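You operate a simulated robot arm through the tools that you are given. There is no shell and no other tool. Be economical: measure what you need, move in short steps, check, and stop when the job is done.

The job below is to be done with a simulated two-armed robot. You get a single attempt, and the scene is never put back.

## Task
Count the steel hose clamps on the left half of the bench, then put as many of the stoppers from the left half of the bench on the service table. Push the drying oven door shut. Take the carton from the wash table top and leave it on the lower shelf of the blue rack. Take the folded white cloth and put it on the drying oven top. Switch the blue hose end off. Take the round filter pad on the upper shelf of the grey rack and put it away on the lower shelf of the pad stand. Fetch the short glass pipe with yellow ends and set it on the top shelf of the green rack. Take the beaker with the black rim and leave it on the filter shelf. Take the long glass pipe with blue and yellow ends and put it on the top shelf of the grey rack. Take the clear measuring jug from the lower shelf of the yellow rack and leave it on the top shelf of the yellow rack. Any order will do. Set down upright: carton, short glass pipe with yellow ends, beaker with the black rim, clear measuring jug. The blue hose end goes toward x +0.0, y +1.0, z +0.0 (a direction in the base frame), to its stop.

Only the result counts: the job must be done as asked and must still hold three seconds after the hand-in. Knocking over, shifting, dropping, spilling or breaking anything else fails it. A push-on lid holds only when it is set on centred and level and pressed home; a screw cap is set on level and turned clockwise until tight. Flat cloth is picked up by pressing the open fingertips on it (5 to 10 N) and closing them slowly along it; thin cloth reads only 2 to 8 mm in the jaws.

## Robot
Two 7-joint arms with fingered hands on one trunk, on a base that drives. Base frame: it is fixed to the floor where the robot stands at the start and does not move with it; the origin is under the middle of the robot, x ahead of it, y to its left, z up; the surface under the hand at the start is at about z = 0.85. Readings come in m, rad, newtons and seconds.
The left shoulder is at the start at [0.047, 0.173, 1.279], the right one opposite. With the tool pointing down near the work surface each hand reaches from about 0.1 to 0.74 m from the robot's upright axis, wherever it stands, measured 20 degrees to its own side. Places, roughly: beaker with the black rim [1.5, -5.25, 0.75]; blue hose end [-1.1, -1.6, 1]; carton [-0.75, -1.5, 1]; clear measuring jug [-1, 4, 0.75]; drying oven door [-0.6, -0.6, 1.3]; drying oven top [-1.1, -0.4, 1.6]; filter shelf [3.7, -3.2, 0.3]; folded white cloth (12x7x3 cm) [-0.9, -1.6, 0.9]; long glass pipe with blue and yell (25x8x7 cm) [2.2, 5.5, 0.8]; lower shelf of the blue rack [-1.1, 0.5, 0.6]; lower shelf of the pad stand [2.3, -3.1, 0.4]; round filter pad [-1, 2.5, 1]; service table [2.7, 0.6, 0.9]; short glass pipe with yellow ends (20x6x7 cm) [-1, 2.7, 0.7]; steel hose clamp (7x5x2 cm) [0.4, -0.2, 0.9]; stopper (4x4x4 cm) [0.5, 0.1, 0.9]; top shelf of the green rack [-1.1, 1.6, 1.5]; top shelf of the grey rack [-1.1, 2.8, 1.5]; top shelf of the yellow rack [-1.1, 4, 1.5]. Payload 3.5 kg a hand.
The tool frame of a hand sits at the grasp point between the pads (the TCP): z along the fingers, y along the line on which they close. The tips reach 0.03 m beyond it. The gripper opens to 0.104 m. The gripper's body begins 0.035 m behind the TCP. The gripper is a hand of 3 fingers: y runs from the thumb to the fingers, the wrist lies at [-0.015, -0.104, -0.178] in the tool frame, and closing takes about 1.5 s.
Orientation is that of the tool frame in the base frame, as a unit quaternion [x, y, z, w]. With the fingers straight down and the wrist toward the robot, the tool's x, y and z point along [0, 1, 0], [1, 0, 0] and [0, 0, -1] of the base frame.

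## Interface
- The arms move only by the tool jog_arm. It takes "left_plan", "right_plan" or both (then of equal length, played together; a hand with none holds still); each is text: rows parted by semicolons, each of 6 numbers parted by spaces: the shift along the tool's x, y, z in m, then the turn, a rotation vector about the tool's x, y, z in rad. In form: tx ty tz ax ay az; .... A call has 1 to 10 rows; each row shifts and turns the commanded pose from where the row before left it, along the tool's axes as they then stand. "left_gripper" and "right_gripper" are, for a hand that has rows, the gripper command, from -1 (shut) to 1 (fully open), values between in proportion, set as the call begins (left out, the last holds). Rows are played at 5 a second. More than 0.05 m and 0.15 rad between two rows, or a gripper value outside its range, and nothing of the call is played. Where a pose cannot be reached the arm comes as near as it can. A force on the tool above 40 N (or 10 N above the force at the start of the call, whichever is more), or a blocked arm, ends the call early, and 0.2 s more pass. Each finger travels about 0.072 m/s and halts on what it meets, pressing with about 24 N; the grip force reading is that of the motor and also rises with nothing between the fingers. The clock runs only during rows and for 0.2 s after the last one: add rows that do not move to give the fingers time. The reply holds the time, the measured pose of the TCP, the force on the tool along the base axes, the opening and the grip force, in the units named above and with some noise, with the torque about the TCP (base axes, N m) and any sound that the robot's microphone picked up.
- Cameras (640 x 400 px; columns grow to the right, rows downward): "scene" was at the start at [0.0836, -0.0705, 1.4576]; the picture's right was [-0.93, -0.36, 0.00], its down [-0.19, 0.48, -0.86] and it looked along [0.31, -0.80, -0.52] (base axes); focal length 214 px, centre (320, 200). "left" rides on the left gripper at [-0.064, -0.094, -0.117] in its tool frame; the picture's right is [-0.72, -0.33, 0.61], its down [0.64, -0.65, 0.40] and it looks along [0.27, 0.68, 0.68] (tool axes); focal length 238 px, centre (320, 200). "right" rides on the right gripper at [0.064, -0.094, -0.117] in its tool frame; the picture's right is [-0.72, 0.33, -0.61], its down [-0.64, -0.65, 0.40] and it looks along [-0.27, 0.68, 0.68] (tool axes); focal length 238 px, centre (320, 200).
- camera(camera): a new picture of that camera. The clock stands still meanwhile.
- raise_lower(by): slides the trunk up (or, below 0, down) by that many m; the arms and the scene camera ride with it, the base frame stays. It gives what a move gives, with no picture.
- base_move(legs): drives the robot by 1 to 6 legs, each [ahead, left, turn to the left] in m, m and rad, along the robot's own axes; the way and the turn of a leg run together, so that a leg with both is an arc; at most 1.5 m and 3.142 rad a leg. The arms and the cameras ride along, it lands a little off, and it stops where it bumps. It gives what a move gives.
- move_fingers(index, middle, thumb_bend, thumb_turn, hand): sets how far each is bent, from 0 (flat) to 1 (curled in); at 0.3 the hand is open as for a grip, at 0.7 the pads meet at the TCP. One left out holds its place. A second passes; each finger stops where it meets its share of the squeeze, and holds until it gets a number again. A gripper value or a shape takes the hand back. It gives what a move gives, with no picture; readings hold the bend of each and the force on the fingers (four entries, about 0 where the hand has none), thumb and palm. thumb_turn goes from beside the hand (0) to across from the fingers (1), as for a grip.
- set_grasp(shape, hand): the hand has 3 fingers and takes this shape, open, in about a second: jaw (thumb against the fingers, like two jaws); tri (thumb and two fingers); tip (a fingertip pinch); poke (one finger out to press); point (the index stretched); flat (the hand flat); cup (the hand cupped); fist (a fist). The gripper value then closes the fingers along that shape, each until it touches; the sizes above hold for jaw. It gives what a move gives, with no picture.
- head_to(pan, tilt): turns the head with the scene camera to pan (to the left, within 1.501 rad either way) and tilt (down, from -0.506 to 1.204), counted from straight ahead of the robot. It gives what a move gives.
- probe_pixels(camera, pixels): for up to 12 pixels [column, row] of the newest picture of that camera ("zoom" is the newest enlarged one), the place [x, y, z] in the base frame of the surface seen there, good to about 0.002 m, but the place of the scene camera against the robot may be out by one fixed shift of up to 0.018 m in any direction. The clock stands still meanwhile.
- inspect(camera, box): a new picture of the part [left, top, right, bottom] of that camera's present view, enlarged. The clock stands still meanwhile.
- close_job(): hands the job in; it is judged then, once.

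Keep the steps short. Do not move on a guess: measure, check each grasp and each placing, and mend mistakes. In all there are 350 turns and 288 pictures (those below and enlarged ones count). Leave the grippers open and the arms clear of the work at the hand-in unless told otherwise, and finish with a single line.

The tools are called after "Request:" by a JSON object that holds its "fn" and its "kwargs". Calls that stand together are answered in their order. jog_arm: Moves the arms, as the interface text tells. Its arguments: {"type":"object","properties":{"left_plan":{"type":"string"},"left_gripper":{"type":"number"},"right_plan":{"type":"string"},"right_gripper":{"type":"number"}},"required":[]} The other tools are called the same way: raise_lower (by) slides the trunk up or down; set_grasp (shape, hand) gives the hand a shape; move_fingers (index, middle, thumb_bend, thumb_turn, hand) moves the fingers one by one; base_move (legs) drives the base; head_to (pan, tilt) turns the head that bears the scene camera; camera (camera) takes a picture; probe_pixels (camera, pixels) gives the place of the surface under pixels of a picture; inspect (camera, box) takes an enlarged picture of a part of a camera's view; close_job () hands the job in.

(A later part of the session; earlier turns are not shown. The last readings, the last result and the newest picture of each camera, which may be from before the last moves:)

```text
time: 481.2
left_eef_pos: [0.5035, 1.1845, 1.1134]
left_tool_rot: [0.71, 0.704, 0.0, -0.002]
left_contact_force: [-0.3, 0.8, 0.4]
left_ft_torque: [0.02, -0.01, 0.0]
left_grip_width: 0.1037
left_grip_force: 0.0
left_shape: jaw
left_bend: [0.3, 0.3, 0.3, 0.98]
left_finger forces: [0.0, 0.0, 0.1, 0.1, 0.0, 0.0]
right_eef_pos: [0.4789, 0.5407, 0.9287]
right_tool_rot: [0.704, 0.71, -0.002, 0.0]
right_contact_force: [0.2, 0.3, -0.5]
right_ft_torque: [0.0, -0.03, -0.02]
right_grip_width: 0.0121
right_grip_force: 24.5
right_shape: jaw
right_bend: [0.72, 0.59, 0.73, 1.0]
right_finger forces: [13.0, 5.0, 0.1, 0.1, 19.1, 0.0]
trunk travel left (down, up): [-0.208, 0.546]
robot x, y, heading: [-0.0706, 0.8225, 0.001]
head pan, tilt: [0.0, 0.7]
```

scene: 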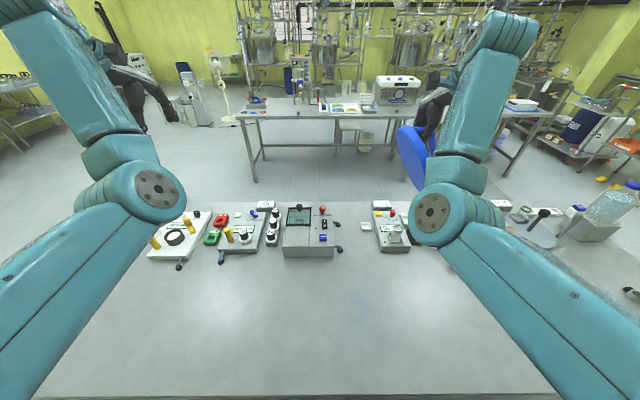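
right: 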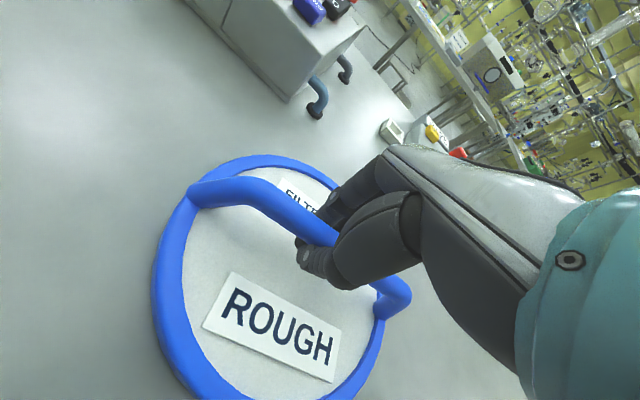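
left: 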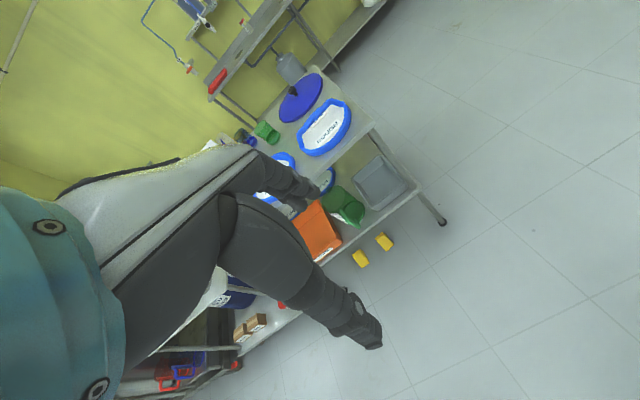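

Firm grip now (13/5 vs 19 N). I lift and check that it hangs level.

Request:
{"fn": "raise_lower", "kwargs": {"by": 0.3}}

Request:
{"fn": "camera", "kwargs": {"camera": "right"}}

```text
time: 484.2
left_eef_pos: [0.5043, 1.1856, 1.4137]
left_tool_rot: [0.709, 0.705, 0.0, -0.003]
left_contact_force: [0.1, 0.7, -0.2]
left_ft_torque: [0.03, -0.02, 0.0]
left_grip_width: 0.1038
left_grip_force: 0.2
left_shape: jaw
left_bend: [0.3, 0.3, 0.3, 0.98]
left_finger forces: [0.1, 0.0, 0.0, 0.0, 0.0, 0.1]
right_eef_pos: [0.4785, 0.5404, 1.2281]
right_tool_rot: [0.704, 0.71, -0.002, 0.0]
right_contact_force: [-0.7, -0.6, -2.3]
right_ft_torque: [0.0, 0.0, -0.02]
right_grip_width: 0.0118
right_grip_force: 23.9
right_shape: jaw
right_bend: [0.72, 0.59, 0.73, 1.0]
right_finger forces: [13.0, 5.6, 0.0, 0.0, 18.9, 0.0]
trunk travel left (down, up): [-0.508, 0.246]
robot x, y, heading: [-0.0738, 0.8251, -0.005]
head pan, tilt: [0.0, 0.7]
```

```text
118 pictures are left
```

right: 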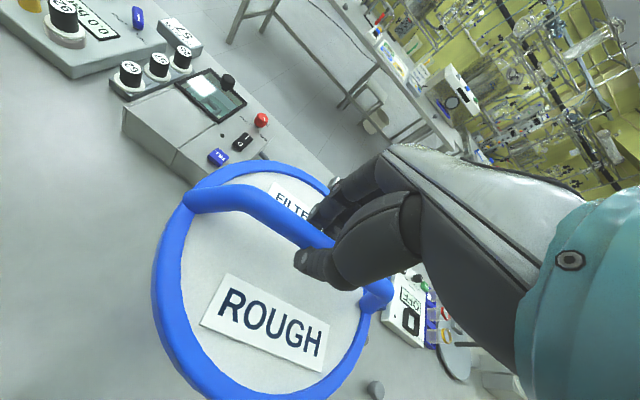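

Request:
{"fn": "base_move", "kwargs": {"legs": [[0, -1.3, 0], [0, -0.8, 0.005], [1.1, 0, 0], [0, -1.45, 0], [0, -0.25, 0]]}}

Request:
{"fn": "raise_lower", "kwargs": {"by": -0.4}}

Request:
{"fn": "raise_lower", "kwargs": {"by": -0.1}}

Request:
{"fn": "jog_arm", "kwargs": {"right_plan": "0 0 0.04 0 0 0; 0 0 0.04 0 0 0; 0 0 0.04 0 0 0; 0 0 0.035 0 0 0; 0 0 0 0 0 0"}}

Request:
{"fn": "camera", "kwargs": {"camera": "right"}}

```text
time: 508.1
left_eef_pos: [1.7073, -2.533, 1.4134]
left_tool_rot: [0.69, 0.723, 0.0, -0.003]
left_contact_force: [0.1, 0.0, -0.7]
left_ft_torque: [0.03, 0.0, 0.0]
left_grip_width: 0.1039
left_grip_force: 0.0
left_shape: jaw
left_bend: [0.3, 0.3, 0.3, 0.98]
left_finger forces: [0.0, 0.0, 0.0, 0.0, 0.1, 0.1]
right_eef_pos: [1.7185, -3.1785, 1.229]
right_tool_rot: [0.685, 0.729, -0.002, 0.0]
right_contact_force: [-0.6, 0.8, -1.9]
right_ft_torque: [0.04, 0.04, 0.01]
right_grip_width: 0.0116
right_grip_force: 24.6
right_shape: jaw
right_bend: [0.72, 0.59, 0.74, 1.0]
right_finger forces: [12.9, 5.5, 0.0, 0.0, 18.8, 0.0]
trunk travel left (down, up): [-0.508, 0.246]
robot x, y, heading: [1.1496, -2.9253, 0.048]
head pan, tilt: [0.0, 0.7]
```

```text
time: 511.9
left_eef_pos: [1.7071, -2.5335, 1.0142]
left_tool_rot: [0.689, 0.724, 0.0, -0.001]
left_contact_force: [-0.7, 0.4, 1.0]
left_ft_torque: [-0.04, 0.02, -0.01]
left_grip_width: 0.1038
left_grip_force: 0.0
left_shape: jaw
left_bend: [0.3, 0.3, 0.3, 0.98]
left_finger forces: [0.0, 0.0, 0.0, 0.0, 0.0, 0.0]
right_eef_pos: [1.7182, -3.1777, 0.8281]
right_tool_rot: [0.685, 0.729, -0.002, 0.001]
right_contact_force: [-0.7, 0.3, -2.5]
right_ft_torque: [0.02, 0.02, -0.02]
right_grip_width: 0.0119
right_grip_force: 23.8
right_shape: jaw
right_bend: [0.72, 0.59, 0.74, 1.0]
right_finger forces: [12.8, 5.5, 0.0, 0.0, 18.8, 0.1]
trunk travel left (down, up): [-0.108, 0.646]
robot x, y, heading: [1.1529, -2.9218, 0.055]
head pan, tilt: [0.0, 0.7]
```

```text
time: 513.2
left_eef_pos: [1.7264, -2.5304, 0.8878]
left_tool_rot: [0.689, 0.724, -0.024, -0.024]
left_contact_force: [0.4, -0.7, -0.4]
left_ft_torque: [-0.02, -0.02, -0.01]
left_grip_width: 0.1039
left_grip_force: 0.0
left_shape: jaw
left_bend: [0.3, 0.3, 0.3, 0.98]
left_finger forces: [0.0, 0.0, 0.1, 0.0, 0.1, 0.0]
right_eef_pos: [1.7331, -3.1785, 0.6713]
right_tool_rot: [0.683, 0.727, -0.05, -0.046]
right_contact_force: [-0.1, -0.6, -2.2]
right_ft_torque: [0.02, 0.0, 0.03]
right_grip_width: 0.012
right_grip_force: 24.2
right_shape: jaw
right_bend: [0.72, 0.59, 0.74, 1.0]
right_finger forces: [12.7, 5.6, 0.0, 0.0, 18.6, 0.1]
trunk travel left (down, up): [-0.008, 0.746]
robot x, y, heading: [1.1537, -2.9262, 0.05]
head pan, tilt: [0.0, 0.7]
```

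```text
time: 514.5
left_eef_pos: [1.7279, -2.5309, 0.8859]
left_tool_rot: [0.689, 0.724, -0.022, -0.023]
left_contact_force: [0.4, 0.3, -0.6]
left_ft_torque: [0.04, 0.01, -0.02]
left_grip_width: 0.1036
left_grip_force: 0.1
left_shape: jaw
left_bend: [0.3, 0.3, 0.3, 0.98]
left_finger forces: [0.0, 0.0, 0.0, 0.1, 0.0, 0.0]
right_eef_pos: [1.7129, -3.1791, 0.5169]
right_tool_rot: [0.683, 0.727, -0.051, -0.046]
right_contact_force: [0.2, 0.2, -1.6]
right_ft_torque: [0.05, -0.04, -0.03]
right_grip_width: 0.0118
right_grip_force: 24.2
right_shape: jaw
right_bend: [0.72, 0.59, 0.74, 1.0]
right_finger forces: [12.6, 5.5, 0.0, 0.0, 18.6, 0.0]
trunk travel left (down, up): [-0.008, 0.746]
robot x, y, heading: [1.1498, -2.9229, 0.049]
head pan, tilt: [0.0, 0.7]
```

```text
117 pictures are left
```

right: 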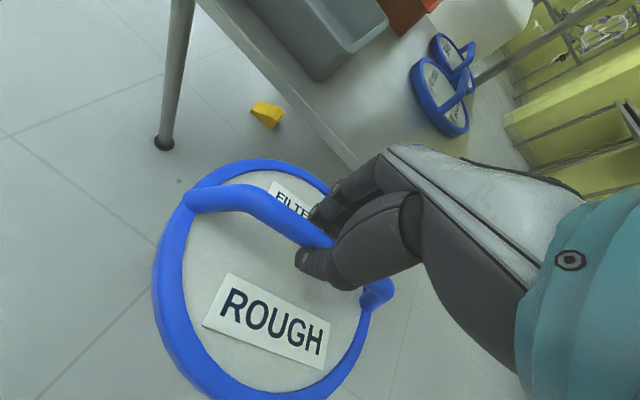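

Request:
{"fn": "jog_arm", "kwargs": {"right_plan": "0 0 -0.025 -0.07 0 0; 0 0 -0.025 -0.07 0 0; 0 0 0 0 0 0"}}

Request:
{"fn": "camera", "kwargs": {"camera": "right"}}

Request:
{"fn": "probe_pixels", "kwargs": {"camera": "right", "pixels": [[380, 120], [340, 70], [320, 75], [390, 60], [415, 65], [440, 135], [345, 150], [440, 20], [300, 115], [240, 40]]}}

```text
time: 515.2
left_eef_pos: [1.728, -2.5322, 0.8871]
left_tool_rot: [0.69, 0.723, -0.023, -0.025]
left_contact_force: [-0.2, -0.3, -0.8]
left_ft_torque: [0.02, -0.01, -0.04]
left_grip_width: 0.104
left_grip_force: 0.0
left_shape: jaw
left_bend: [0.3, 0.3, 0.3, 0.98]
left_finger forces: [0.0, 0.1, 0.0, 0.0, 0.0, 0.1]
right_eef_pos: [1.7183, -3.1803, 0.5666]
right_tool_rot: [0.685, 0.728, 0.001, 0.002]
right_contact_force: [-0.6, 0.2, -1.5]
right_ft_torque: [0.01, -0.02, 0.0]
right_grip_width: 0.0121
right_grip_force: 23.4
right_shape: jaw
right_bend: [0.72, 0.59, 0.74, 1.0]
right_finger forces: [12.8, 5.4, 0.0, 0.1, 18.5, 0.1]
trunk travel left (down, up): [-0.008, 0.746]
robot x, y, heading: [1.1524, -2.9197, 0.054]
head pan, tilt: [0.0, 0.7]
```

```text
116 pictures are left
```

right: 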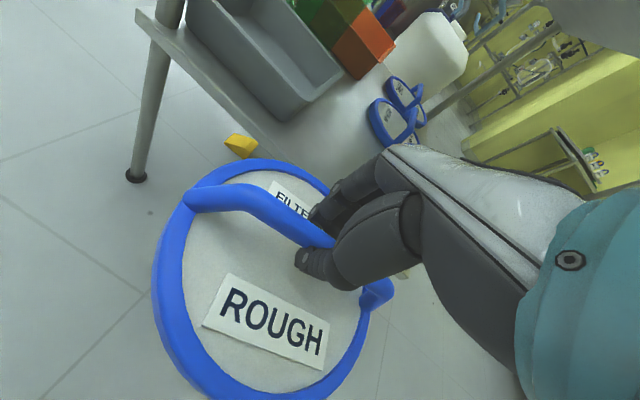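

```text
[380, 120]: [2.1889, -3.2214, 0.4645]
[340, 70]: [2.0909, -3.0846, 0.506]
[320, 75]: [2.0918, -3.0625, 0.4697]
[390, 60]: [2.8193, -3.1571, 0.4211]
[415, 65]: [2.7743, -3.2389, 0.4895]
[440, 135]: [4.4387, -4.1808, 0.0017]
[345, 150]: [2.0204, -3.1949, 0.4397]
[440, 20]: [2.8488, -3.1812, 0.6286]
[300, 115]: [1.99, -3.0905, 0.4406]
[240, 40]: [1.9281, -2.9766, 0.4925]
```

Request:
{"fn": "base_move", "kwargs": {"legs": [[0.15, -0.055, 0], [0.145, 0, 0]]}}

Request:
{"fn": "camera", "kwargs": {"camera": "right"}}

```text
time: 517.6
left_eef_pos: [2.0267, -2.5714, 0.8879]
left_tool_rot: [0.69, 0.723, -0.023, -0.025]
left_contact_force: [-0.5, 0.6, -0.7]
left_ft_torque: [-0.03, -0.03, -0.03]
left_grip_width: 0.104
left_grip_force: 0.0
left_shape: jaw
left_bend: [0.3, 0.3, 0.3, 0.98]
left_finger forces: [0.0, 0.0, 0.0, 0.0, 0.0, 0.0]
right_eef_pos: [2.0156, -3.2199, 0.5663]
right_tool_rot: [0.685, 0.729, 0.0, 0.002]
right_contact_force: [-0.4, -0.5, -2.5]
right_ft_torque: [0.03, 0.02, 0.0]
right_grip_width: 0.0118
right_grip_force: 24.0
right_shape: jaw
right_bend: [0.72, 0.59, 0.74, 1.0]
right_finger forces: [12.8, 5.4, 0.1, 0.0, 18.4, 0.0]
trunk travel left (down, up): [-0.008, 0.746]
robot x, y, heading: [1.4486, -2.9653, 0.052]
head pan, tilt: [0.0, 0.7]
```

```text
115 pictures are left
```

right: 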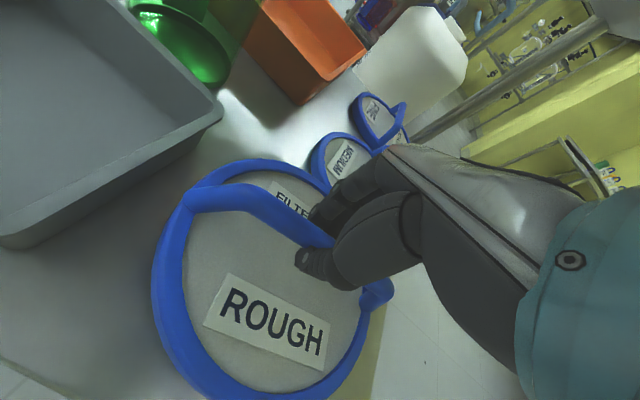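

Request:
{"fn": "jog_arm", "kwargs": {"right_plan": "0 0 0.025 0 0 0; 0 0 0.012 0 0 0; 0 0 0.005 0 0 0; 0 0 0.004 0 0 0; 0 0 0.003 0 0 0; 0 0 0 0 0 0"}}

Request:
{"fn": "camera", "kwargs": {"camera": "right"}}

```text
time: 519.0
left_eef_pos: [2.0258, -2.5707, 0.8858]
left_tool_rot: [0.69, 0.723, -0.022, -0.025]
left_contact_force: [-0.6, 0.7, 0.1]
left_ft_torque: [0.01, 0.03, 0.01]
left_grip_width: 0.1038
left_grip_force: 0.0
left_shape: jaw
left_bend: [0.3, 0.3, 0.3, 0.98]
left_finger forces: [0.0, 0.0, 0.0, 0.0, 0.0, 0.1]
right_eef_pos: [2.0151, -3.2203, 0.5181]
right_tool_rot: [0.685, 0.728, -0.001, 0.002]
right_contact_force: [0.2, 0.1, -2.2]
right_ft_torque: [0.0, -0.01, 0.02]
right_grip_width: 0.0122
right_grip_force: 23.9
right_shape: jaw
right_bend: [0.72, 0.59, 0.74, 1.0]
right_finger forces: [12.8, 4.6, 0.0, 0.0, 18.4, 0.0]
trunk travel left (down, up): [-0.008, 0.746]
robot x, y, heading: [1.4509, -2.9596, 0.05]
head pan, tilt: [0.0, 0.7]
```

```text
114 pictures are left
```

right: 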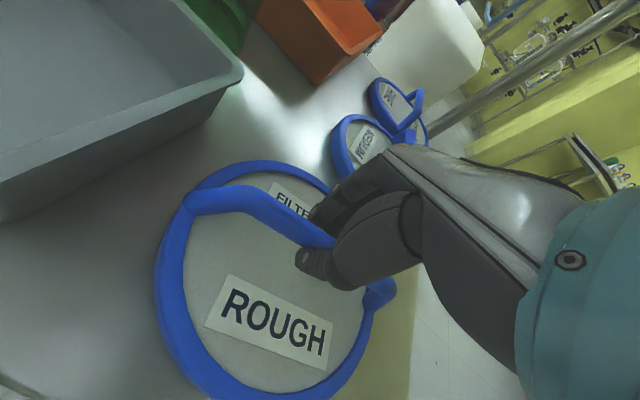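

Request:
{"fn": "jog_arm", "kwargs": {"right_plan": "0 0 0.003 0 0 0; 0 0 0.003 0 0 0; 0 0 0 0 0 0"}}

Request:
{"fn": "jog_arm", "kwargs": {"right_plan": "0 0 0 0 0 0; 0 0 0 0 0 0; 0 0 0 0 0 0; 0 0 0 0 0 0; 0 0 0 0 0 0; 0 0 0 0 0 0; 0 0 -0.03 0 0 0; 0 0 -0.02 0 0 0; 0 0 0 0 0 0", "right_gripper": 0.6}}

Request:
{"fn": "camera", "kwargs": {"camera": "right"}}

```text
time: 519.8
left_eef_pos: [2.0253, -2.5711, 0.8864]
left_tool_rot: [0.69, 0.723, -0.023, -0.024]
left_contact_force: [0.0, -0.6, 0.8]
left_ft_torque: [0.0, 0.0, 0.02]
left_grip_width: 0.104
left_grip_force: 0.1
left_shape: jaw
left_bend: [0.3, 0.3, 0.3, 0.98]
left_finger forces: [0.1, 0.1, 0.0, 0.0, 0.1, 0.1]
right_eef_pos: [2.0152, -3.2198, 0.5118]
right_tool_rot: [0.685, 0.728, 0.0, 0.002]
right_contact_force: [-0.4, -1.2, 0.8]
right_ft_torque: [-0.03, -0.01, 0.0]
right_grip_width: 0.0121
right_grip_force: 23.4
right_shape: jaw
right_bend: [0.72, 0.6, 0.75, 1.0]
right_finger forces: [12.3, 3.7, 0.0, 0.1, 16.7, 0.1]
trunk travel left (down, up): [-0.008, 0.746]
robot x, y, heading: [1.4483, -2.9595, 0.048]
head pan, tilt: [0.0, 0.7]
```

```text
time: 521.8
left_eef_pos: [2.0267, -2.5705, 0.8868]
left_tool_rot: [0.69, 0.723, -0.022, -0.023]
left_contact_force: [0.4, 0.1, -0.4]
left_ft_torque: [-0.01, 0.02, 0.02]
left_grip_width: 0.1038
left_grip_force: 0.1
left_shape: jaw
left_bend: [0.3, 0.3, 0.3, 0.98]
left_finger forces: [0.1, 0.0, 0.0, 0.0, 0.0, 0.0]
right_eef_pos: [2.0161, -3.221, 0.5634]
right_tool_rot: [0.685, 0.729, 0.0, 0.003]
right_contact_force: [-0.6, -0.8, 0.6]
right_ft_torque: [0.0, -0.01, -0.03]
right_grip_width: 0.083
right_grip_force: 0.1
right_shape: jaw
right_bend: [0.27, 0.34, 0.5, 0.99]
right_finger forces: [0.0, 0.0, 0.1, 0.0, 0.0, 0.1]
trunk travel left (down, up): [-0.008, 0.746]
robot x, y, heading: [1.4523, -2.967, 0.05]
head pan, tilt: [0.0, 0.7]
```

```text
113 pictures are left
```

right: 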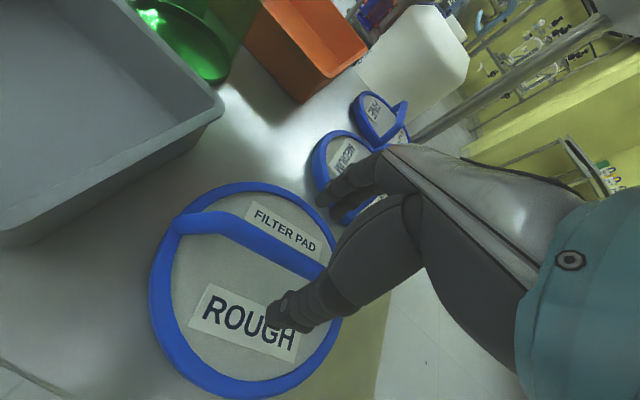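

Pad placed. I back out, raise, and head for the beaker on the back counter.

Request:
{"fn": "base_move", "kwargs": {"legs": [[-0.5, 0, 0]]}}

Request:
{"fn": "raise_lower", "kwargs": {"by": 0.35}}

Request:
{"fn": "base_move", "kwargs": {"legs": [[0, 0, -1.62], [1.0, 0.3, 0]]}}

Request:
{"fn": "camera", "kwargs": {"camera": "scene"}}

```text
time: 524.8
left_eef_pos: [1.5308, -2.5984, 0.8865]
left_tool_rot: [0.692, 0.721, -0.022, -0.025]
left_contact_force: [-0.9, -0.1, 0.6]
left_ft_torque: [0.03, 0.0, 0.01]
left_grip_width: 0.1039
left_grip_force: 0.1
left_shape: jaw
left_bend: [0.3, 0.3, 0.3, 0.98]
left_finger forces: [0.0, 0.1, 0.0, 0.0, 0.1, 0.1]
right_eef_pos: [1.5171, -3.2483, 0.5621]
right_tool_rot: [0.687, 0.727, -0.001, 0.003]
right_contact_force: [1.0, 0.6, 0.3]
right_ft_torque: [-0.01, -0.01, 0.03]
right_grip_width: 0.083
right_grip_force: 0.0
right_shape: jaw
right_bend: [0.27, 0.34, 0.5, 0.99]
right_finger forces: [0.0, 0.0, 0.1, 0.1, 0.1, 0.1]
trunk travel left (down, up): [-0.008, 0.746]
robot x, y, heading: [0.9579, -2.986, 0.047]
head pan, tilt: [0.0, 0.7]
```

```text
time: 528.2
left_eef_pos: [1.531, -2.5985, 1.2356]
left_tool_rot: [0.692, 0.721, -0.022, -0.024]
left_contact_force: [-0.9, 0.1, 0.0]
left_ft_torque: [0.0, 0.02, 0.0]
left_grip_width: 0.1037
left_grip_force: 0.1
left_shape: jaw
left_bend: [0.3, 0.3, 0.3, 0.98]
left_finger forces: [0.1, 0.1, 0.1, 0.0, 0.0, 0.0]
right_eef_pos: [1.5189, -3.2477, 0.9131]
right_tool_rot: [0.688, 0.726, -0.001, 0.002]
right_contact_force: [0.4, 0.0, -1.0]
right_ft_torque: [-0.04, 0.01, 0.0]
right_grip_width: 0.0833
right_grip_force: 0.0
right_shape: jaw
right_bend: [0.27, 0.34, 0.5, 0.99]
right_finger forces: [0.1, 0.0, 0.1, 0.0, 0.0, 0.1]
trunk travel left (down, up): [-0.358, 0.396]
robot x, y, heading: [0.9515, -2.9868, 0.042]
head pan, tilt: [0.0, 0.7]
```

```text
time: 537.5
left_eef_pos: [1.5948, -4.5935, 1.2362]
left_tool_rot: [0.999, -0.008, 0.002, -0.033]
left_contact_force: [-0.3, 0.0, 0.8]
left_ft_torque: [0.06, -0.03, -0.02]
left_grip_width: 0.1038
left_grip_force: 0.1
left_shape: jaw
left_bend: [0.3, 0.3, 0.3, 0.98]
left_finger forces: [0.0, 0.0, 0.1, 0.1, 0.0, 0.0]
right_eef_pos: [0.9455, -4.5435, 0.9115]
right_tool_rot: [1.0, 0.0, -0.002, 0.001]
right_contact_force: [-0.6, -0.7, 0.9]
right_ft_torque: [0.0, 0.0, -0.03]
right_grip_width: 0.0833
right_grip_force: 0.0
right_shape: jaw
right_bend: [0.27, 0.34, 0.5, 0.99]
right_finger forces: [0.0, 0.0, 0.0, 0.0, 0.0, 0.0]
trunk travel left (down, up): [-0.358, 0.396]
robot x, y, heading: [1.2382, -3.9915, -1.583]
head pan, tilt: [0.0, 0.7]
```

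```text
112 pictures are left
```

scene: 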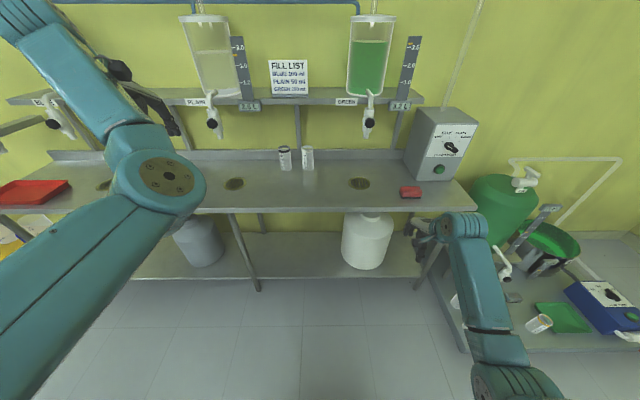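

Request:
{"fn": "inspect", "kwargs": {"camera": "scene", "box": [250, 130, 350, 200]}}

Request:
{"fn": "probe_pixels", "kwargs": {"camera": "zoom", "pixels": [[222, 195], [220, 125], [222, 245], [365, 180], [200, 180], [245, 180], [223, 110], [300, 255]]}}

Request:
{"fn": "probe_pixels", "kwargs": {"camera": "scene", "pixels": [[300, 207], [400, 207], [440, 205], [300, 100], [235, 184]]}}

```text
5.71 times, centred on (300, 165) of scene
```

zoom: 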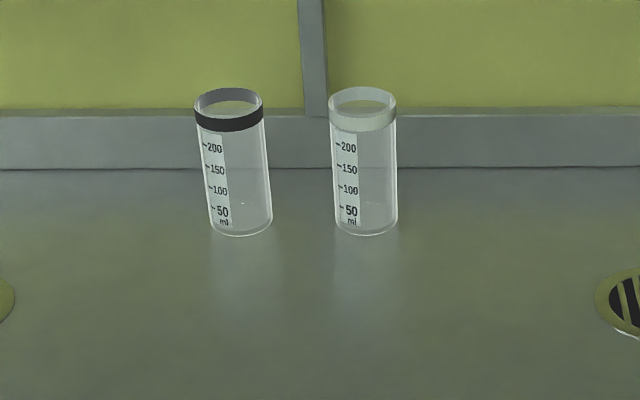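

```text
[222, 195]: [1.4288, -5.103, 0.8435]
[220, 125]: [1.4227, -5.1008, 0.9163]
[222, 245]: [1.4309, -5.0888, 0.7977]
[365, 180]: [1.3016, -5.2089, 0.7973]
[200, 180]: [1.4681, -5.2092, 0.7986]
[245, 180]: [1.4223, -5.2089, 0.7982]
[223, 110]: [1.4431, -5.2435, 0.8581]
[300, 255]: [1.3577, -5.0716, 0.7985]
```

```text
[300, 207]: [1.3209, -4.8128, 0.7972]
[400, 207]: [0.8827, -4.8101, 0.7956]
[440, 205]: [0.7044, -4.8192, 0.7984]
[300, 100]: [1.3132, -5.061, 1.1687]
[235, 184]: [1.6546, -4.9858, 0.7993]
```

Target is the left beaker with the black rim at about (1.42, −5.13). I turn the right hand to point forward.

Request:
{"fn": "jog_arm", "kwargs": {"right_plan": "0 0.03 -0.02 0 0 0; 0 0.03 -0.02 0 0 0; 0 0 0 -0.0864 0.0864 0.0864; 0 0 0 -0.0864 0.0864 0.0864; 0 0 0 -0.0864 0.0864 0.0864; 0 0 0 -0.0864 0.0864 0.0864; 0 0 0 -0.0864 0.0864 0.0864; 0 0 0 -0.0864 0.0864 0.0864; 0 0 0 -0.0864 0.0864 0.0864; 0 0 0 -0.0864 0.0864 0.0864"}}

Request:
{"fn": "jog_arm", "kwargs": {"right_plan": "0 0 0 -0.0864 0.0864 0.0864; 0 0 0 -0.0864 0.0864 0.0864; 0 0 0 -0.0864 0.0864 0.0864; 0 0 0 -0.0864 0.0864 0.0864; 0 0 0 -0.0864 0.0864 0.0864; 0 0 0 -0.0864 0.0864 0.0864; 0 0 0.04 0 0 0; 0 0 0.04 0 0 0; 0 0 0.04 0 0 0; 0 0 0 0 0 0"}}

Request:
{"fn": "camera", "kwargs": {"camera": "right"}}

```text
time: 539.7
left_eef_pos: [1.5945, -4.5925, 1.2374]
left_tool_rot: [0.999, -0.007, 0.001, -0.033]
left_contact_force: [-0.1, 0.0, 0.9]
left_ft_torque: [-0.02, -0.03, 0.01]
left_grip_width: 0.1037
left_grip_force: 0.0
left_shape: jaw
left_bend: [0.3, 0.3, 0.3, 0.98]
left_finger forces: [0.0, 0.1, 0.0, 0.1, 0.1, 0.0]
right_eef_pos: [0.9455, -4.6029, 0.9531]
right_tool_rot: [0.826, -0.325, 0.324, 0.328]
right_contact_force: [-0.3, 0.5, -0.6]
right_ft_torque: [0.01, 0.03, 0.05]
right_grip_width: 0.083
right_grip_force: 0.0
right_shape: jaw
right_bend: [0.27, 0.34, 0.5, 0.99]
right_finger forces: [0.0, 0.0, 0.0, 0.0, 0.0, 0.0]
trunk travel left (down, up): [-0.358, 0.396]
robot x, y, heading: [1.2375, -3.9944, -1.581]
head pan, tilt: [0.0, 0.7]
```

```text
time: 540.5
left_eef_pos: [1.5943, -4.5929, 1.2374]
left_tool_rot: [0.999, -0.007, 0.002, -0.033]
left_contact_force: [-0.1, 0.4, 0.4]
left_ft_torque: [0.0, 0.0, 0.0]
left_grip_width: 0.104
left_grip_force: 0.0
left_shape: jaw
left_bend: [0.3, 0.3, 0.3, 0.98]
left_finger forces: [0.0, 0.0, 0.0, 0.0, 0.0, 0.1]
right_eef_pos: [0.8713, -4.6001, 0.9674]
right_tool_rot: [0.731, -0.386, 0.337, 0.45]
right_contact_force: [-0.4, -0.4, 0.1]
right_ft_torque: [-0.01, 0.01, 0.0]
right_grip_width: 0.0832
right_grip_force: 0.0
right_shape: jaw
right_bend: [0.27, 0.34, 0.5, 0.99]
right_finger forces: [0.1, 0.0, 0.0, 0.0, 0.0, 0.1]
trunk travel left (down, up): [-0.358, 0.396]
robot x, y, heading: [1.2366, -3.9953, -1.58]
head pan, tilt: [0.0, 0.7]
stopped in row 3 (right hand): the arm was blocked; the commanded pose is now the measured one
```

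```text
110 pictures are left
```

right: 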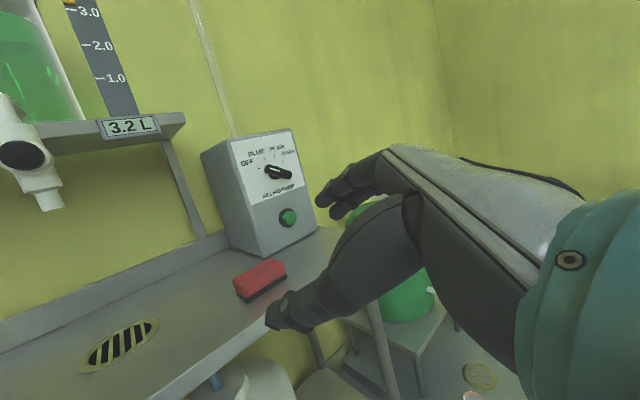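

Request:
{"fn": "jog_arm", "kwargs": {"right_plan": "0 0 0 0.0901 -0.0675 -0.0773; 0 0 0 0.0901 -0.0675 -0.0773; 0 0 0 0.0901 -0.0675 -0.0773; 0 0 0 0.0901 -0.0675 -0.0773; 0 0 0 0.0901 -0.0675 -0.0773; 0 0 0 0.0901 -0.0675 -0.0773; 0 0 0 0.0901 -0.0675 -0.0773; 0 0 0 0.0901 -0.0675 -0.0773; 0 0 0 0.0901 -0.0675 -0.0773; 0 0 0 0.0901 -0.0675 -0.0773", "left_plan": "0 0 0 -0.0864 -0.0864 -0.0864; 0 0 0 -0.0864 -0.0864 -0.0864; 0 0 0 -0.0864 -0.0864 -0.0864; 0 0 0 -0.0864 -0.0864 -0.0864; 0 0 0 -0.0864 -0.0864 -0.0864; 0 0 0 -0.0864 -0.0864 -0.0864; 0 0 0 -0.0864 -0.0864 -0.0864; 0 0 0 -0.0864 -0.0864 -0.0864; 0 0 0 -0.0864 -0.0864 -0.0864; 0 0 0 -0.0864 -0.0864 -0.0864"}}

Request:
{"fn": "jog_arm", "kwargs": {"right_plan": "0 0 0 0.0901 -0.0675 -0.0773; 0 -0.03 0 0 0 0; 0 -0.03 0 0 0 0; 0 -0.03 0 0 0 0; 0 -0.03 0 0 0 0; 0 0 0 0 0 0", "left_plan": "0 0 0 -0.0864 -0.0864 -0.0864; 0 0 0 -0.0864 -0.0864 -0.0864; 0 0 0 -0.0864 -0.0864 -0.0864; 0 0 0 -0.0864 -0.0864 -0.0864; 0 0 0.03 0 0 0; 0 0 0 0 0 0"}}

```text
time: 542.7
left_eef_pos: [1.5962, -4.5945, 1.2362]
left_tool_rot: [0.748, 0.4, -0.382, 0.367]
left_contact_force: [0.0, 0.0, 0.7]
left_ft_torque: [-0.04, 0.02, -0.02]
left_grip_width: 0.1038
left_grip_force: 0.1
left_shape: jaw
left_bend: [0.3, 0.3, 0.3, 0.98]
left_finger forces: [0.0, 0.0, 0.0, 0.0, 0.0, 0.0]
right_eef_pos: [0.8736, -4.5992, 0.9664]
right_tool_rot: [0.998, -0.037, 0.035, 0.043]
right_contact_force: [0.4, -0.9, 0.7]
right_ft_torque: [0.0, 0.0, -0.02]
right_grip_width: 0.0832
right_grip_force: 0.1
right_shape: jaw
right_bend: [0.27, 0.34, 0.5, 0.99]
right_finger forces: [0.0, 0.0, 0.0, 0.0, 0.0, 0.1]
trunk travel left (down, up): [-0.358, 0.396]
robot x, y, heading: [1.2401, -3.9955, -1.579]
head pan, tilt: [0.0, 0.7]
```

```text
time: 544.1
left_eef_pos: [1.592, -4.6231, 1.234]
left_tool_rot: [0.52, 0.512, -0.486, 0.48]
left_contact_force: [-0.7, -0.1, -0.7]
left_ft_torque: [0.03, 0.01, -0.02]
left_grip_width: 0.1039
left_grip_force: 0.1
left_shape: jaw
left_bend: [0.3, 0.3, 0.3, 0.98]
left_finger forces: [0.0, 0.0, 0.0, 0.0, 0.0, 0.1]
right_eef_pos: [0.8743, -4.4793, 0.966]
right_tool_rot: [1.0, 0.0, 0.002, -0.001]
right_contact_force: [-0.2, 0.9, 0.2]
right_ft_torque: [-0.01, -0.04, 0.03]
right_grip_width: 0.0831
right_grip_force: 0.0
right_shape: jaw
right_bend: [0.27, 0.34, 0.5, 0.99]
right_finger forces: [0.1, 0.1, 0.0, 0.1, 0.1, 0.0]
trunk travel left (down, up): [-0.358, 0.396]
robot x, y, heading: [1.2393, -3.9943, -1.579]
head pan, tilt: [0.0, 0.7]
```

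Request:
{"fn": "jog_arm", "kwargs": {"left_plan": "0 0 0.04 0 -0.03 0; 0 0 0.04 0 -0.03 0; 0 0 0.04 0 0 0; 0 0 0 0 0 0"}}

Request:
{"fn": "raise_lower", "kwargs": {"by": -0.3}}

Request:
{"fn": "base_move", "kwargs": {"legs": [[0, -0.172, 0.008]]}}

Request:
{"fn": "move_fingers", "kwargs": {"hand": "left", "index": 0.4, "middle": 0.4, "thumb_bend": 0.4}}

Request:
{"fn": "camera", "kwargs": {"camera": "left"}}

```text
time: 545.1
left_eef_pos: [1.5919, -4.7412, 1.23]
left_tool_rot: [0.505, 0.497, -0.502, 0.496]
left_contact_force: [-0.6, 0.6, -0.6]
left_ft_torque: [0.02, -0.01, 0.0]
left_grip_width: 0.1036
left_grip_force: 0.0
left_shape: jaw
left_bend: [0.3, 0.3, 0.3, 0.98]
left_finger forces: [0.0, 0.0, 0.1, 0.1, 0.1, 0.1]
right_eef_pos: [0.8735, -4.4802, 0.9651]
right_tool_rot: [1.0, 0.0, 0.001, -0.001]
right_contact_force: [-0.3, -0.5, 0.2]
right_ft_torque: [0.02, -0.02, -0.01]
right_grip_width: 0.0832
right_grip_force: 0.1
right_shape: jaw
right_bend: [0.27, 0.34, 0.5, 0.99]
right_finger forces: [0.0, 0.1, 0.1, 0.0, 0.0, 0.1]
trunk travel left (down, up): [-0.358, 0.396]
robot x, y, heading: [1.2401, -3.9954, -1.574]
head pan, tilt: [0.0, 0.7]
```

```text
time: 548.1
left_eef_pos: [1.5914, -4.7428, 0.93]
left_tool_rot: [0.505, 0.497, -0.502, 0.496]
left_contact_force: [0.7, -0.3, 0.4]
left_ft_torque: [0.0, -0.04, 0.01]
left_grip_width: 0.1039
left_grip_force: 0.1
left_shape: jaw
left_bend: [0.3, 0.3, 0.3, 0.98]
left_finger forces: [0.1, 0.0, 0.0, 0.0, 0.0, 0.0]
right_eef_pos: [0.8732, -4.4799, 0.6669]
right_tool_rot: [1.0, 0.001, 0.001, -0.001]
right_contact_force: [1.1, 0.1, -0.7]
right_ft_torque: [0.0, 0.01, 0.05]
right_grip_width: 0.0831
right_grip_force: 0.0
right_shape: jaw
right_bend: [0.27, 0.34, 0.5, 0.99]
right_finger forces: [0.0, 0.1, 0.0, 0.1, 0.0, 0.0]
trunk travel left (down, up): [-0.058, 0.696]
robot x, y, heading: [1.2412, -3.995, -1.58]
head pan, tilt: [0.0, 0.7]
```

```text
time: 549.5
left_eef_pos: [1.4273, -4.7395, 0.9302]
left_tool_rot: [0.504, 0.5, -0.499, 0.497]
left_contact_force: [-0.3, 0.6, 0.7]
left_ft_torque: [-0.01, 0.0, -0.01]
left_grip_width: 0.104
left_grip_force: 0.1
left_shape: jaw
left_bend: [0.3, 0.3, 0.3, 0.98]
left_finger forces: [0.0, 0.0, 0.0, 0.0, 0.0, 0.0]
right_eef_pos: [0.7061, -4.4815, 0.6659]
right_tool_rot: [1.0, 0.006, 0.001, -0.002]
right_contact_force: [0.1, -0.5, -0.2]
right_ft_torque: [-0.02, -0.01, -0.02]
right_grip_width: 0.0828
right_grip_force: 0.0
right_shape: jaw
right_bend: [0.27, 0.34, 0.5, 0.99]
right_finger forces: [0.0, 0.0, 0.1, 0.0, 0.0, 0.0]
trunk travel left (down, up): [-0.058, 0.696]
robot x, y, heading: [1.0719, -3.9946, -1.57]
head pan, tilt: [0.0, 0.7]
```

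```text
time: 550.5
left_eef_pos: [1.4287, -4.7393, 0.9303]
left_tool_rot: [0.503, 0.5, -0.499, 0.497]
left_contact_force: [0.3, 0.4, -0.8]
left_ft_torque: [-0.02, 0.01, -0.02]
left_grip_width: 0.0787
left_grip_force: 0.2
left_shape: fingers
left_bend: [0.4, 0.4, 0.4, 0.98]
left_finger forces: [0.1, 0.0, 0.0, 0.0, 0.0, 0.0]
right_eef_pos: [0.7063, -4.481, 0.6665]
right_tool_rot: [1.0, 0.006, 0.001, 0.0]
right_contact_force: [0.0, 0.5, 0.2]
right_ft_torque: [0.0, 0.0, -0.03]
right_grip_width: 0.0833
right_grip_force: 0.1
right_shape: jaw
right_bend: [0.27, 0.34, 0.5, 0.99]
right_finger forces: [0.1, 0.0, 0.1, 0.0, 0.0, 0.0]
trunk travel left (down, up): [-0.058, 0.696]
robot x, y, heading: [1.0726, -3.9938, -1.569]
head pan, tilt: [0.0, 0.7]
```

```text
109 pictures are left
```

left: 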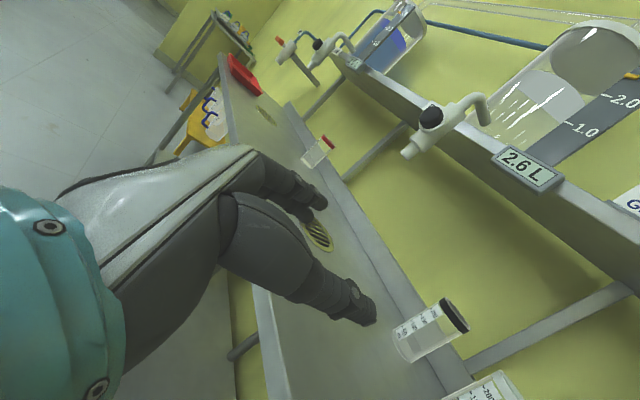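

Request:
{"fn": "probe_pixels", "kwargs": {"camera": "left", "pixels": [[447, 320], [425, 340], [400, 345], [455, 308], [440, 345], [395, 330]]}}

Request:
{"fn": "jog_arm", "kwargs": {"right_plan": "0 -0.03 -0.04 0 0 0; 0 -0.03 -0.04 0 0 0; 0 -0.03 -0.04 0 0 0; 0 -0.03 -0.04 0 0 0; 0 0 -0.04 0 0 0; 0 0 -0.04 0 0 0", "left_plan": "0.03 0 0 0 0 0; 0.035 0 0 0 0 0; 0 0 0 0 0 0; 0 0 0 0 0 0; 0 0 0 0 0 0; 0 0 0 0 0 0"}}

```text
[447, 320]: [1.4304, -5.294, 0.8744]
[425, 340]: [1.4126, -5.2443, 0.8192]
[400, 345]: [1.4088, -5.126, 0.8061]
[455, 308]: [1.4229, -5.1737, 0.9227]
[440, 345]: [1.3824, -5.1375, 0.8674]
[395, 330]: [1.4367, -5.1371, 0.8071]
```

```text
time: 551.9
left_eef_pos: [1.4286, -4.7372, 0.8661]
left_tool_rot: [0.503, 0.5, -0.499, 0.498]
left_contact_force: [-0.1, 0.8, -0.3]
left_ft_torque: [0.01, -0.02, -0.01]
left_grip_width: 0.0787
left_grip_force: 0.0
left_shape: fingers
left_bend: [0.4, 0.4, 0.4, 0.98]
left_finger forces: [0.0, 0.0, 0.0, 0.0, 0.0, 0.1]
right_eef_pos: [0.6661, -4.4011, 0.9072]
right_tool_rot: [1.0, 0.006, 0.001, -0.003]
right_contact_force: [-0.7, 0.0, 0.5]
right_ft_torque: [0.01, 0.03, 0.01]
right_grip_width: 0.0831
right_grip_force: 0.1
right_shape: jaw
right_bend: [0.27, 0.34, 0.5, 0.99]
right_finger forces: [0.0, 0.0, 0.0, 0.0, 0.0, 0.0]
right hand out of reach, approached as far as the arm can: row 2, 3, 4
trunk travel left (down, up): [-0.058, 0.696]
robot x, y, heading: [1.0686, -3.9927, -1.571]
head pan, tilt: [0.0, 0.7]
```

Request:
{"fn": "base_move", "kwargs": {"legs": [[0.3, -0.0175, 0]]}}

Request:
{"fn": "camera", "kwargs": {"camera": "left"}}

```text
time: 554.0
left_eef_pos: [1.4074, -5.0309, 0.8786]
left_tool_rot: [0.499, 0.494, -0.502, 0.505]
left_contact_force: [0.8, 0.4, 0.5]
left_ft_torque: [-0.03, -0.01, 0.01]
left_grip_width: 0.0784
left_grip_force: 0.1
left_shape: fingers
left_bend: [0.4, 0.4, 0.4, 0.98]
left_finger forces: [0.1, 0.0, 0.0, 0.0, 0.1, 0.1]
right_eef_pos: [0.6457, -4.693, 0.9096]
right_tool_rot: [1.0, 0.005, 0.002, 0.003]
right_contact_force: [0.0, -0.1, 1.0]
right_ft_torque: [0.0, -0.01, -0.02]
right_grip_width: 0.083
right_grip_force: 0.0
right_shape: jaw
right_bend: [0.27, 0.34, 0.5, 0.99]
right_finger forces: [0.0, 0.0, 0.0, 0.1, 0.0, 0.1]
trunk travel left (down, up): [-0.058, 0.696]
robot x, y, heading: [1.0514, -4.2939, -1.574]
head pan, tilt: [0.0, 0.7]
```

```text
108 pictures are left
```

left: 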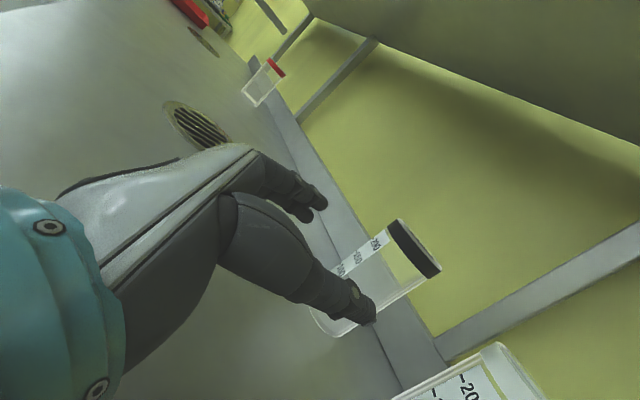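

Request:
{"fn": "raise_lower", "kwargs": {"by": 0.16}}

Request:
{"fn": "jog_arm", "kwargs": {"left_plan": "0.043 0 0 0 0 0; 0.043 0 0 0 0 0; 0.043 0 0 0 0 0; 0.043 0 0 0 0 0; 0 0 0 0 0 0"}}

Request:
{"fn": "camera", "kwargs": {"camera": "scene"}}

```text
time: 555.8
left_eef_pos: [1.4086, -5.0387, 1.0298]
left_tool_rot: [0.501, 0.497, -0.501, 0.501]
left_contact_force: [0.6, 0.5, -0.4]
left_ft_torque: [-0.04, 0.01, -0.02]
left_grip_width: 0.0784
left_grip_force: 0.1
left_shape: fingers
left_bend: [0.4, 0.4, 0.4, 0.98]
left_finger forces: [0.0, 0.0, 0.0, 0.0, 0.0, 0.0]
right_eef_pos: [0.6463, -4.7005, 1.0663]
right_tool_rot: [1.0, 0.004, 0.001, -0.002]
right_contact_force: [-0.1, -0.1, -0.2]
right_ft_torque: [-0.01, 0.0, 0.0]
right_grip_width: 0.0832
right_grip_force: 0.1
right_shape: jaw
right_bend: [0.27, 0.34, 0.5, 0.99]
right_finger forces: [0.1, 0.0, 0.1, 0.0, 0.0, 0.0]
trunk travel left (down, up): [-0.218, 0.536]
robot x, y, heading: [1.045, -4.2932, -1.571]
head pan, tilt: [0.0, 0.7]
```

```text
time: 557.0
left_eef_pos: [1.4092, -5.0393, 0.9006]
left_tool_rot: [0.502, 0.497, -0.5, 0.502]
left_contact_force: [0.8, -0.1, -0.2]
left_ft_torque: [0.01, 0.03, -0.01]
left_grip_width: 0.0783
left_grip_force: 0.1
left_shape: fingers
left_bend: [0.4, 0.4, 0.4, 0.98]
left_finger forces: [0.0, 0.0, 0.1, 0.0, 0.0, 0.0]
left hand out of reach, approached as far as the arm can: row 4
right_eef_pos: [0.6458, -4.7005, 1.0663]
right_tool_rot: [1.0, 0.004, 0.001, -0.003]
right_contact_force: [0.5, -0.6, -0.7]
right_ft_torque: [0.0, -0.02, 0.01]
right_grip_width: 0.0832
right_grip_force: 0.0
right_shape: jaw
right_bend: [0.27, 0.34, 0.5, 0.99]
right_finger forces: [0.0, 0.0, 0.1, 0.0, 0.0, 0.1]
trunk travel left (down, up): [-0.218, 0.536]
robot x, y, heading: [1.053, -4.295, -1.577]
head pan, tilt: [0.0, 0.7]
```

```text
107 pictures are left
```

scene: 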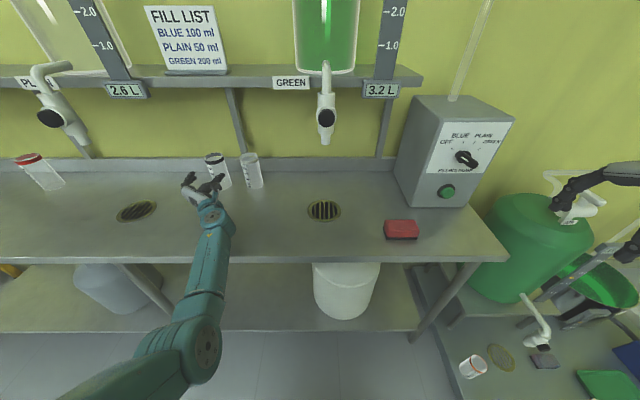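

Request:
{"fn": "raise_lower", "kwargs": {"by": -0.025}}

Request:
{"fn": "base_move", "kwargs": {"legs": [[0.06, 0, 0]]}}

Request:
{"fn": "camera", "kwargs": {"camera": "left"}}

```text
time: 557.7
left_eef_pos: [1.4088, -5.0399, 0.8782]
left_tool_rot: [0.501, 0.497, -0.501, 0.502]
left_contact_force: [0.6, 1.1, 0.3]
left_ft_torque: [0.01, 0.02, 0.03]
left_grip_width: 0.0786
left_grip_force: 0.0
left_shape: fingers
left_bend: [0.4, 0.4, 0.4, 0.98]
left_finger forces: [0.0, 0.0, 0.0, 0.0, 0.0, 0.1]
right_eef_pos: [0.6445, -4.6995, 1.0422]
right_tool_rot: [1.0, 0.004, 0.001, -0.001]
right_contact_force: [0.3, 0.3, -0.1]
right_ft_torque: [-0.01, -0.05, -0.03]
right_grip_width: 0.0831
right_grip_force: 0.0
right_shape: jaw
right_bend: [0.27, 0.34, 0.5, 0.99]
right_finger forces: [0.0, 0.1, 0.0, 0.0, 0.0, 0.0]
trunk travel left (down, up): [-0.193, 0.561]
robot x, y, heading: [1.0484, -4.2958, -1.575]
head pan, tilt: [0.0, 0.7]
```

```text
time: 558.7
left_eef_pos: [1.4095, -5.1009, 0.8761]
left_tool_rot: [0.501, 0.496, -0.501, 0.502]
left_contact_force: [-0.3, -0.1, -0.1]
left_ft_torque: [0.0, -0.05, 0.0]
left_grip_width: 0.0786
left_grip_force: 0.1
left_shape: fingers
left_bend: [0.4, 0.4, 0.4, 0.98]
left_finger forces: [0.1, 0.0, 0.1, 0.0, 0.1, 0.0]
right_eef_pos: [0.646, -4.7606, 1.0414]
right_tool_rot: [1.0, 0.004, 0.001, -0.002]
right_contact_force: [0.5, -0.5, -0.9]
right_ft_torque: [0.01, -0.01, 0.01]
right_grip_width: 0.0831
right_grip_force: 0.2
right_shape: jaw
right_bend: [0.27, 0.34, 0.5, 0.99]
right_finger forces: [0.0, 0.0, 0.1, 0.0, 0.0, 0.0]
trunk travel left (down, up): [-0.193, 0.561]
robot x, y, heading: [1.0495, -4.355, -1.573]
head pan, tilt: [0.0, 0.7]
```

```text
106 pictures are left
```

left: 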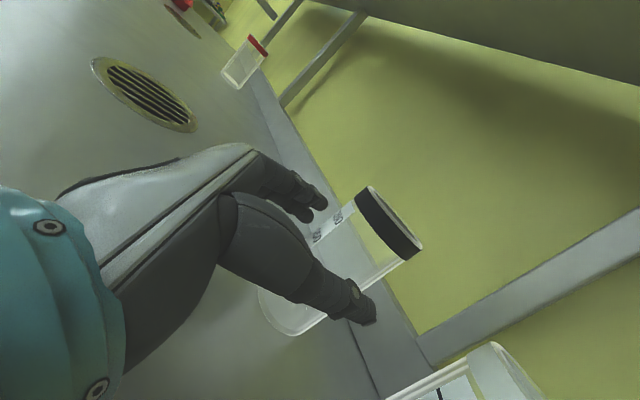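

Request:
{"fn": "base_move", "kwargs": {"legs": [[0.035, 0, 0]]}}

Request:
{"fn": "jog_arm", "kwargs": {"left_plan": "0 0 0 0 0 0; 0 0 0 0 0 0; 0 0 0 0 0 0; 0 0 0 0 0 0; 0 0 0 0 0 0; 0 0 0 0 0 0; 0 0 0 0 0 0", "left_gripper": -1}}

Request:
{"fn": "camera", "kwargs": {"camera": "left"}}

```text
time: 559.5
left_eef_pos: [1.4081, -5.1355, 0.8755]
left_tool_rot: [0.501, 0.497, -0.501, 0.501]
left_contact_force: [0.3, 0.2, 0.3]
left_ft_torque: [-0.01, -0.02, -0.01]
left_grip_width: 0.0785
left_grip_force: 0.1
left_shape: fingers
left_bend: [0.4, 0.4, 0.4, 0.98]
left_finger forces: [0.0, 0.1, 0.1, 0.0, 0.0, 0.1]
right_eef_pos: [0.6462, -4.7961, 1.0415]
right_tool_rot: [1.0, 0.005, 0.001, -0.002]
right_contact_force: [0.0, -0.1, -0.3]
right_ft_torque: [-0.02, 0.03, 0.01]
right_grip_width: 0.0833
right_grip_force: 0.0
right_shape: jaw
right_bend: [0.27, 0.34, 0.5, 0.99]
right_finger forces: [0.0, 0.1, 0.0, 0.1, 0.0, 0.1]
trunk travel left (down, up): [-0.193, 0.561]
robot x, y, heading: [1.044, -4.3915, -1.575]
head pan, tilt: [0.0, 0.7]
```

```text
time: 561.1
left_eef_pos: [1.4102, -5.1351, 0.8763]
left_tool_rot: [0.501, 0.498, -0.5, 0.5]
left_contact_force: [0.0, -0.8, 0.6]
left_ft_torque: [0.0, 0.04, 0.04]
left_grip_width: 0.047
left_grip_force: 24.4
left_shape: jaw
left_bend: [0.74, 0.47, 0.71, 1.0]
left_finger forces: [13.9, 7.6, 0.0, 0.1, 21.3, 0.0]
right_eef_pos: [0.6445, -4.7969, 1.0403]
right_tool_rot: [1.0, 0.004, 0.001, -0.002]
right_contact_force: [0.2, -0.1, 0.9]
right_ft_torque: [0.0, 0.0, 0.03]
right_grip_width: 0.0833
right_grip_force: 0.1
right_shape: jaw
right_bend: [0.27, 0.34, 0.5, 0.99]
right_finger forces: [0.0, 0.0, 0.0, 0.0, 0.0, 0.0]
trunk travel left (down, up): [-0.193, 0.561]
robot x, y, heading: [1.0536, -4.3865, -1.574]
head pan, tilt: [0.0, 0.7]
```

```text
105 pictures are left
```

left: 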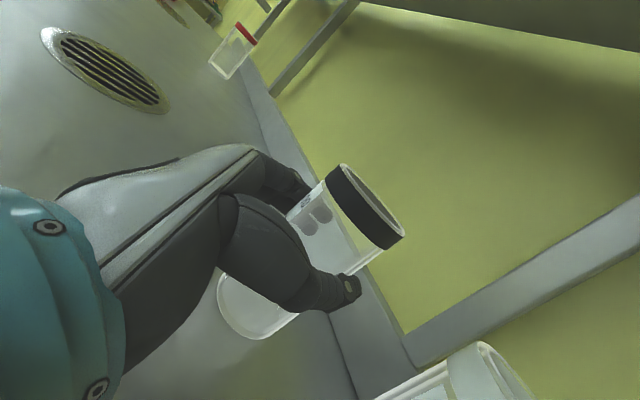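

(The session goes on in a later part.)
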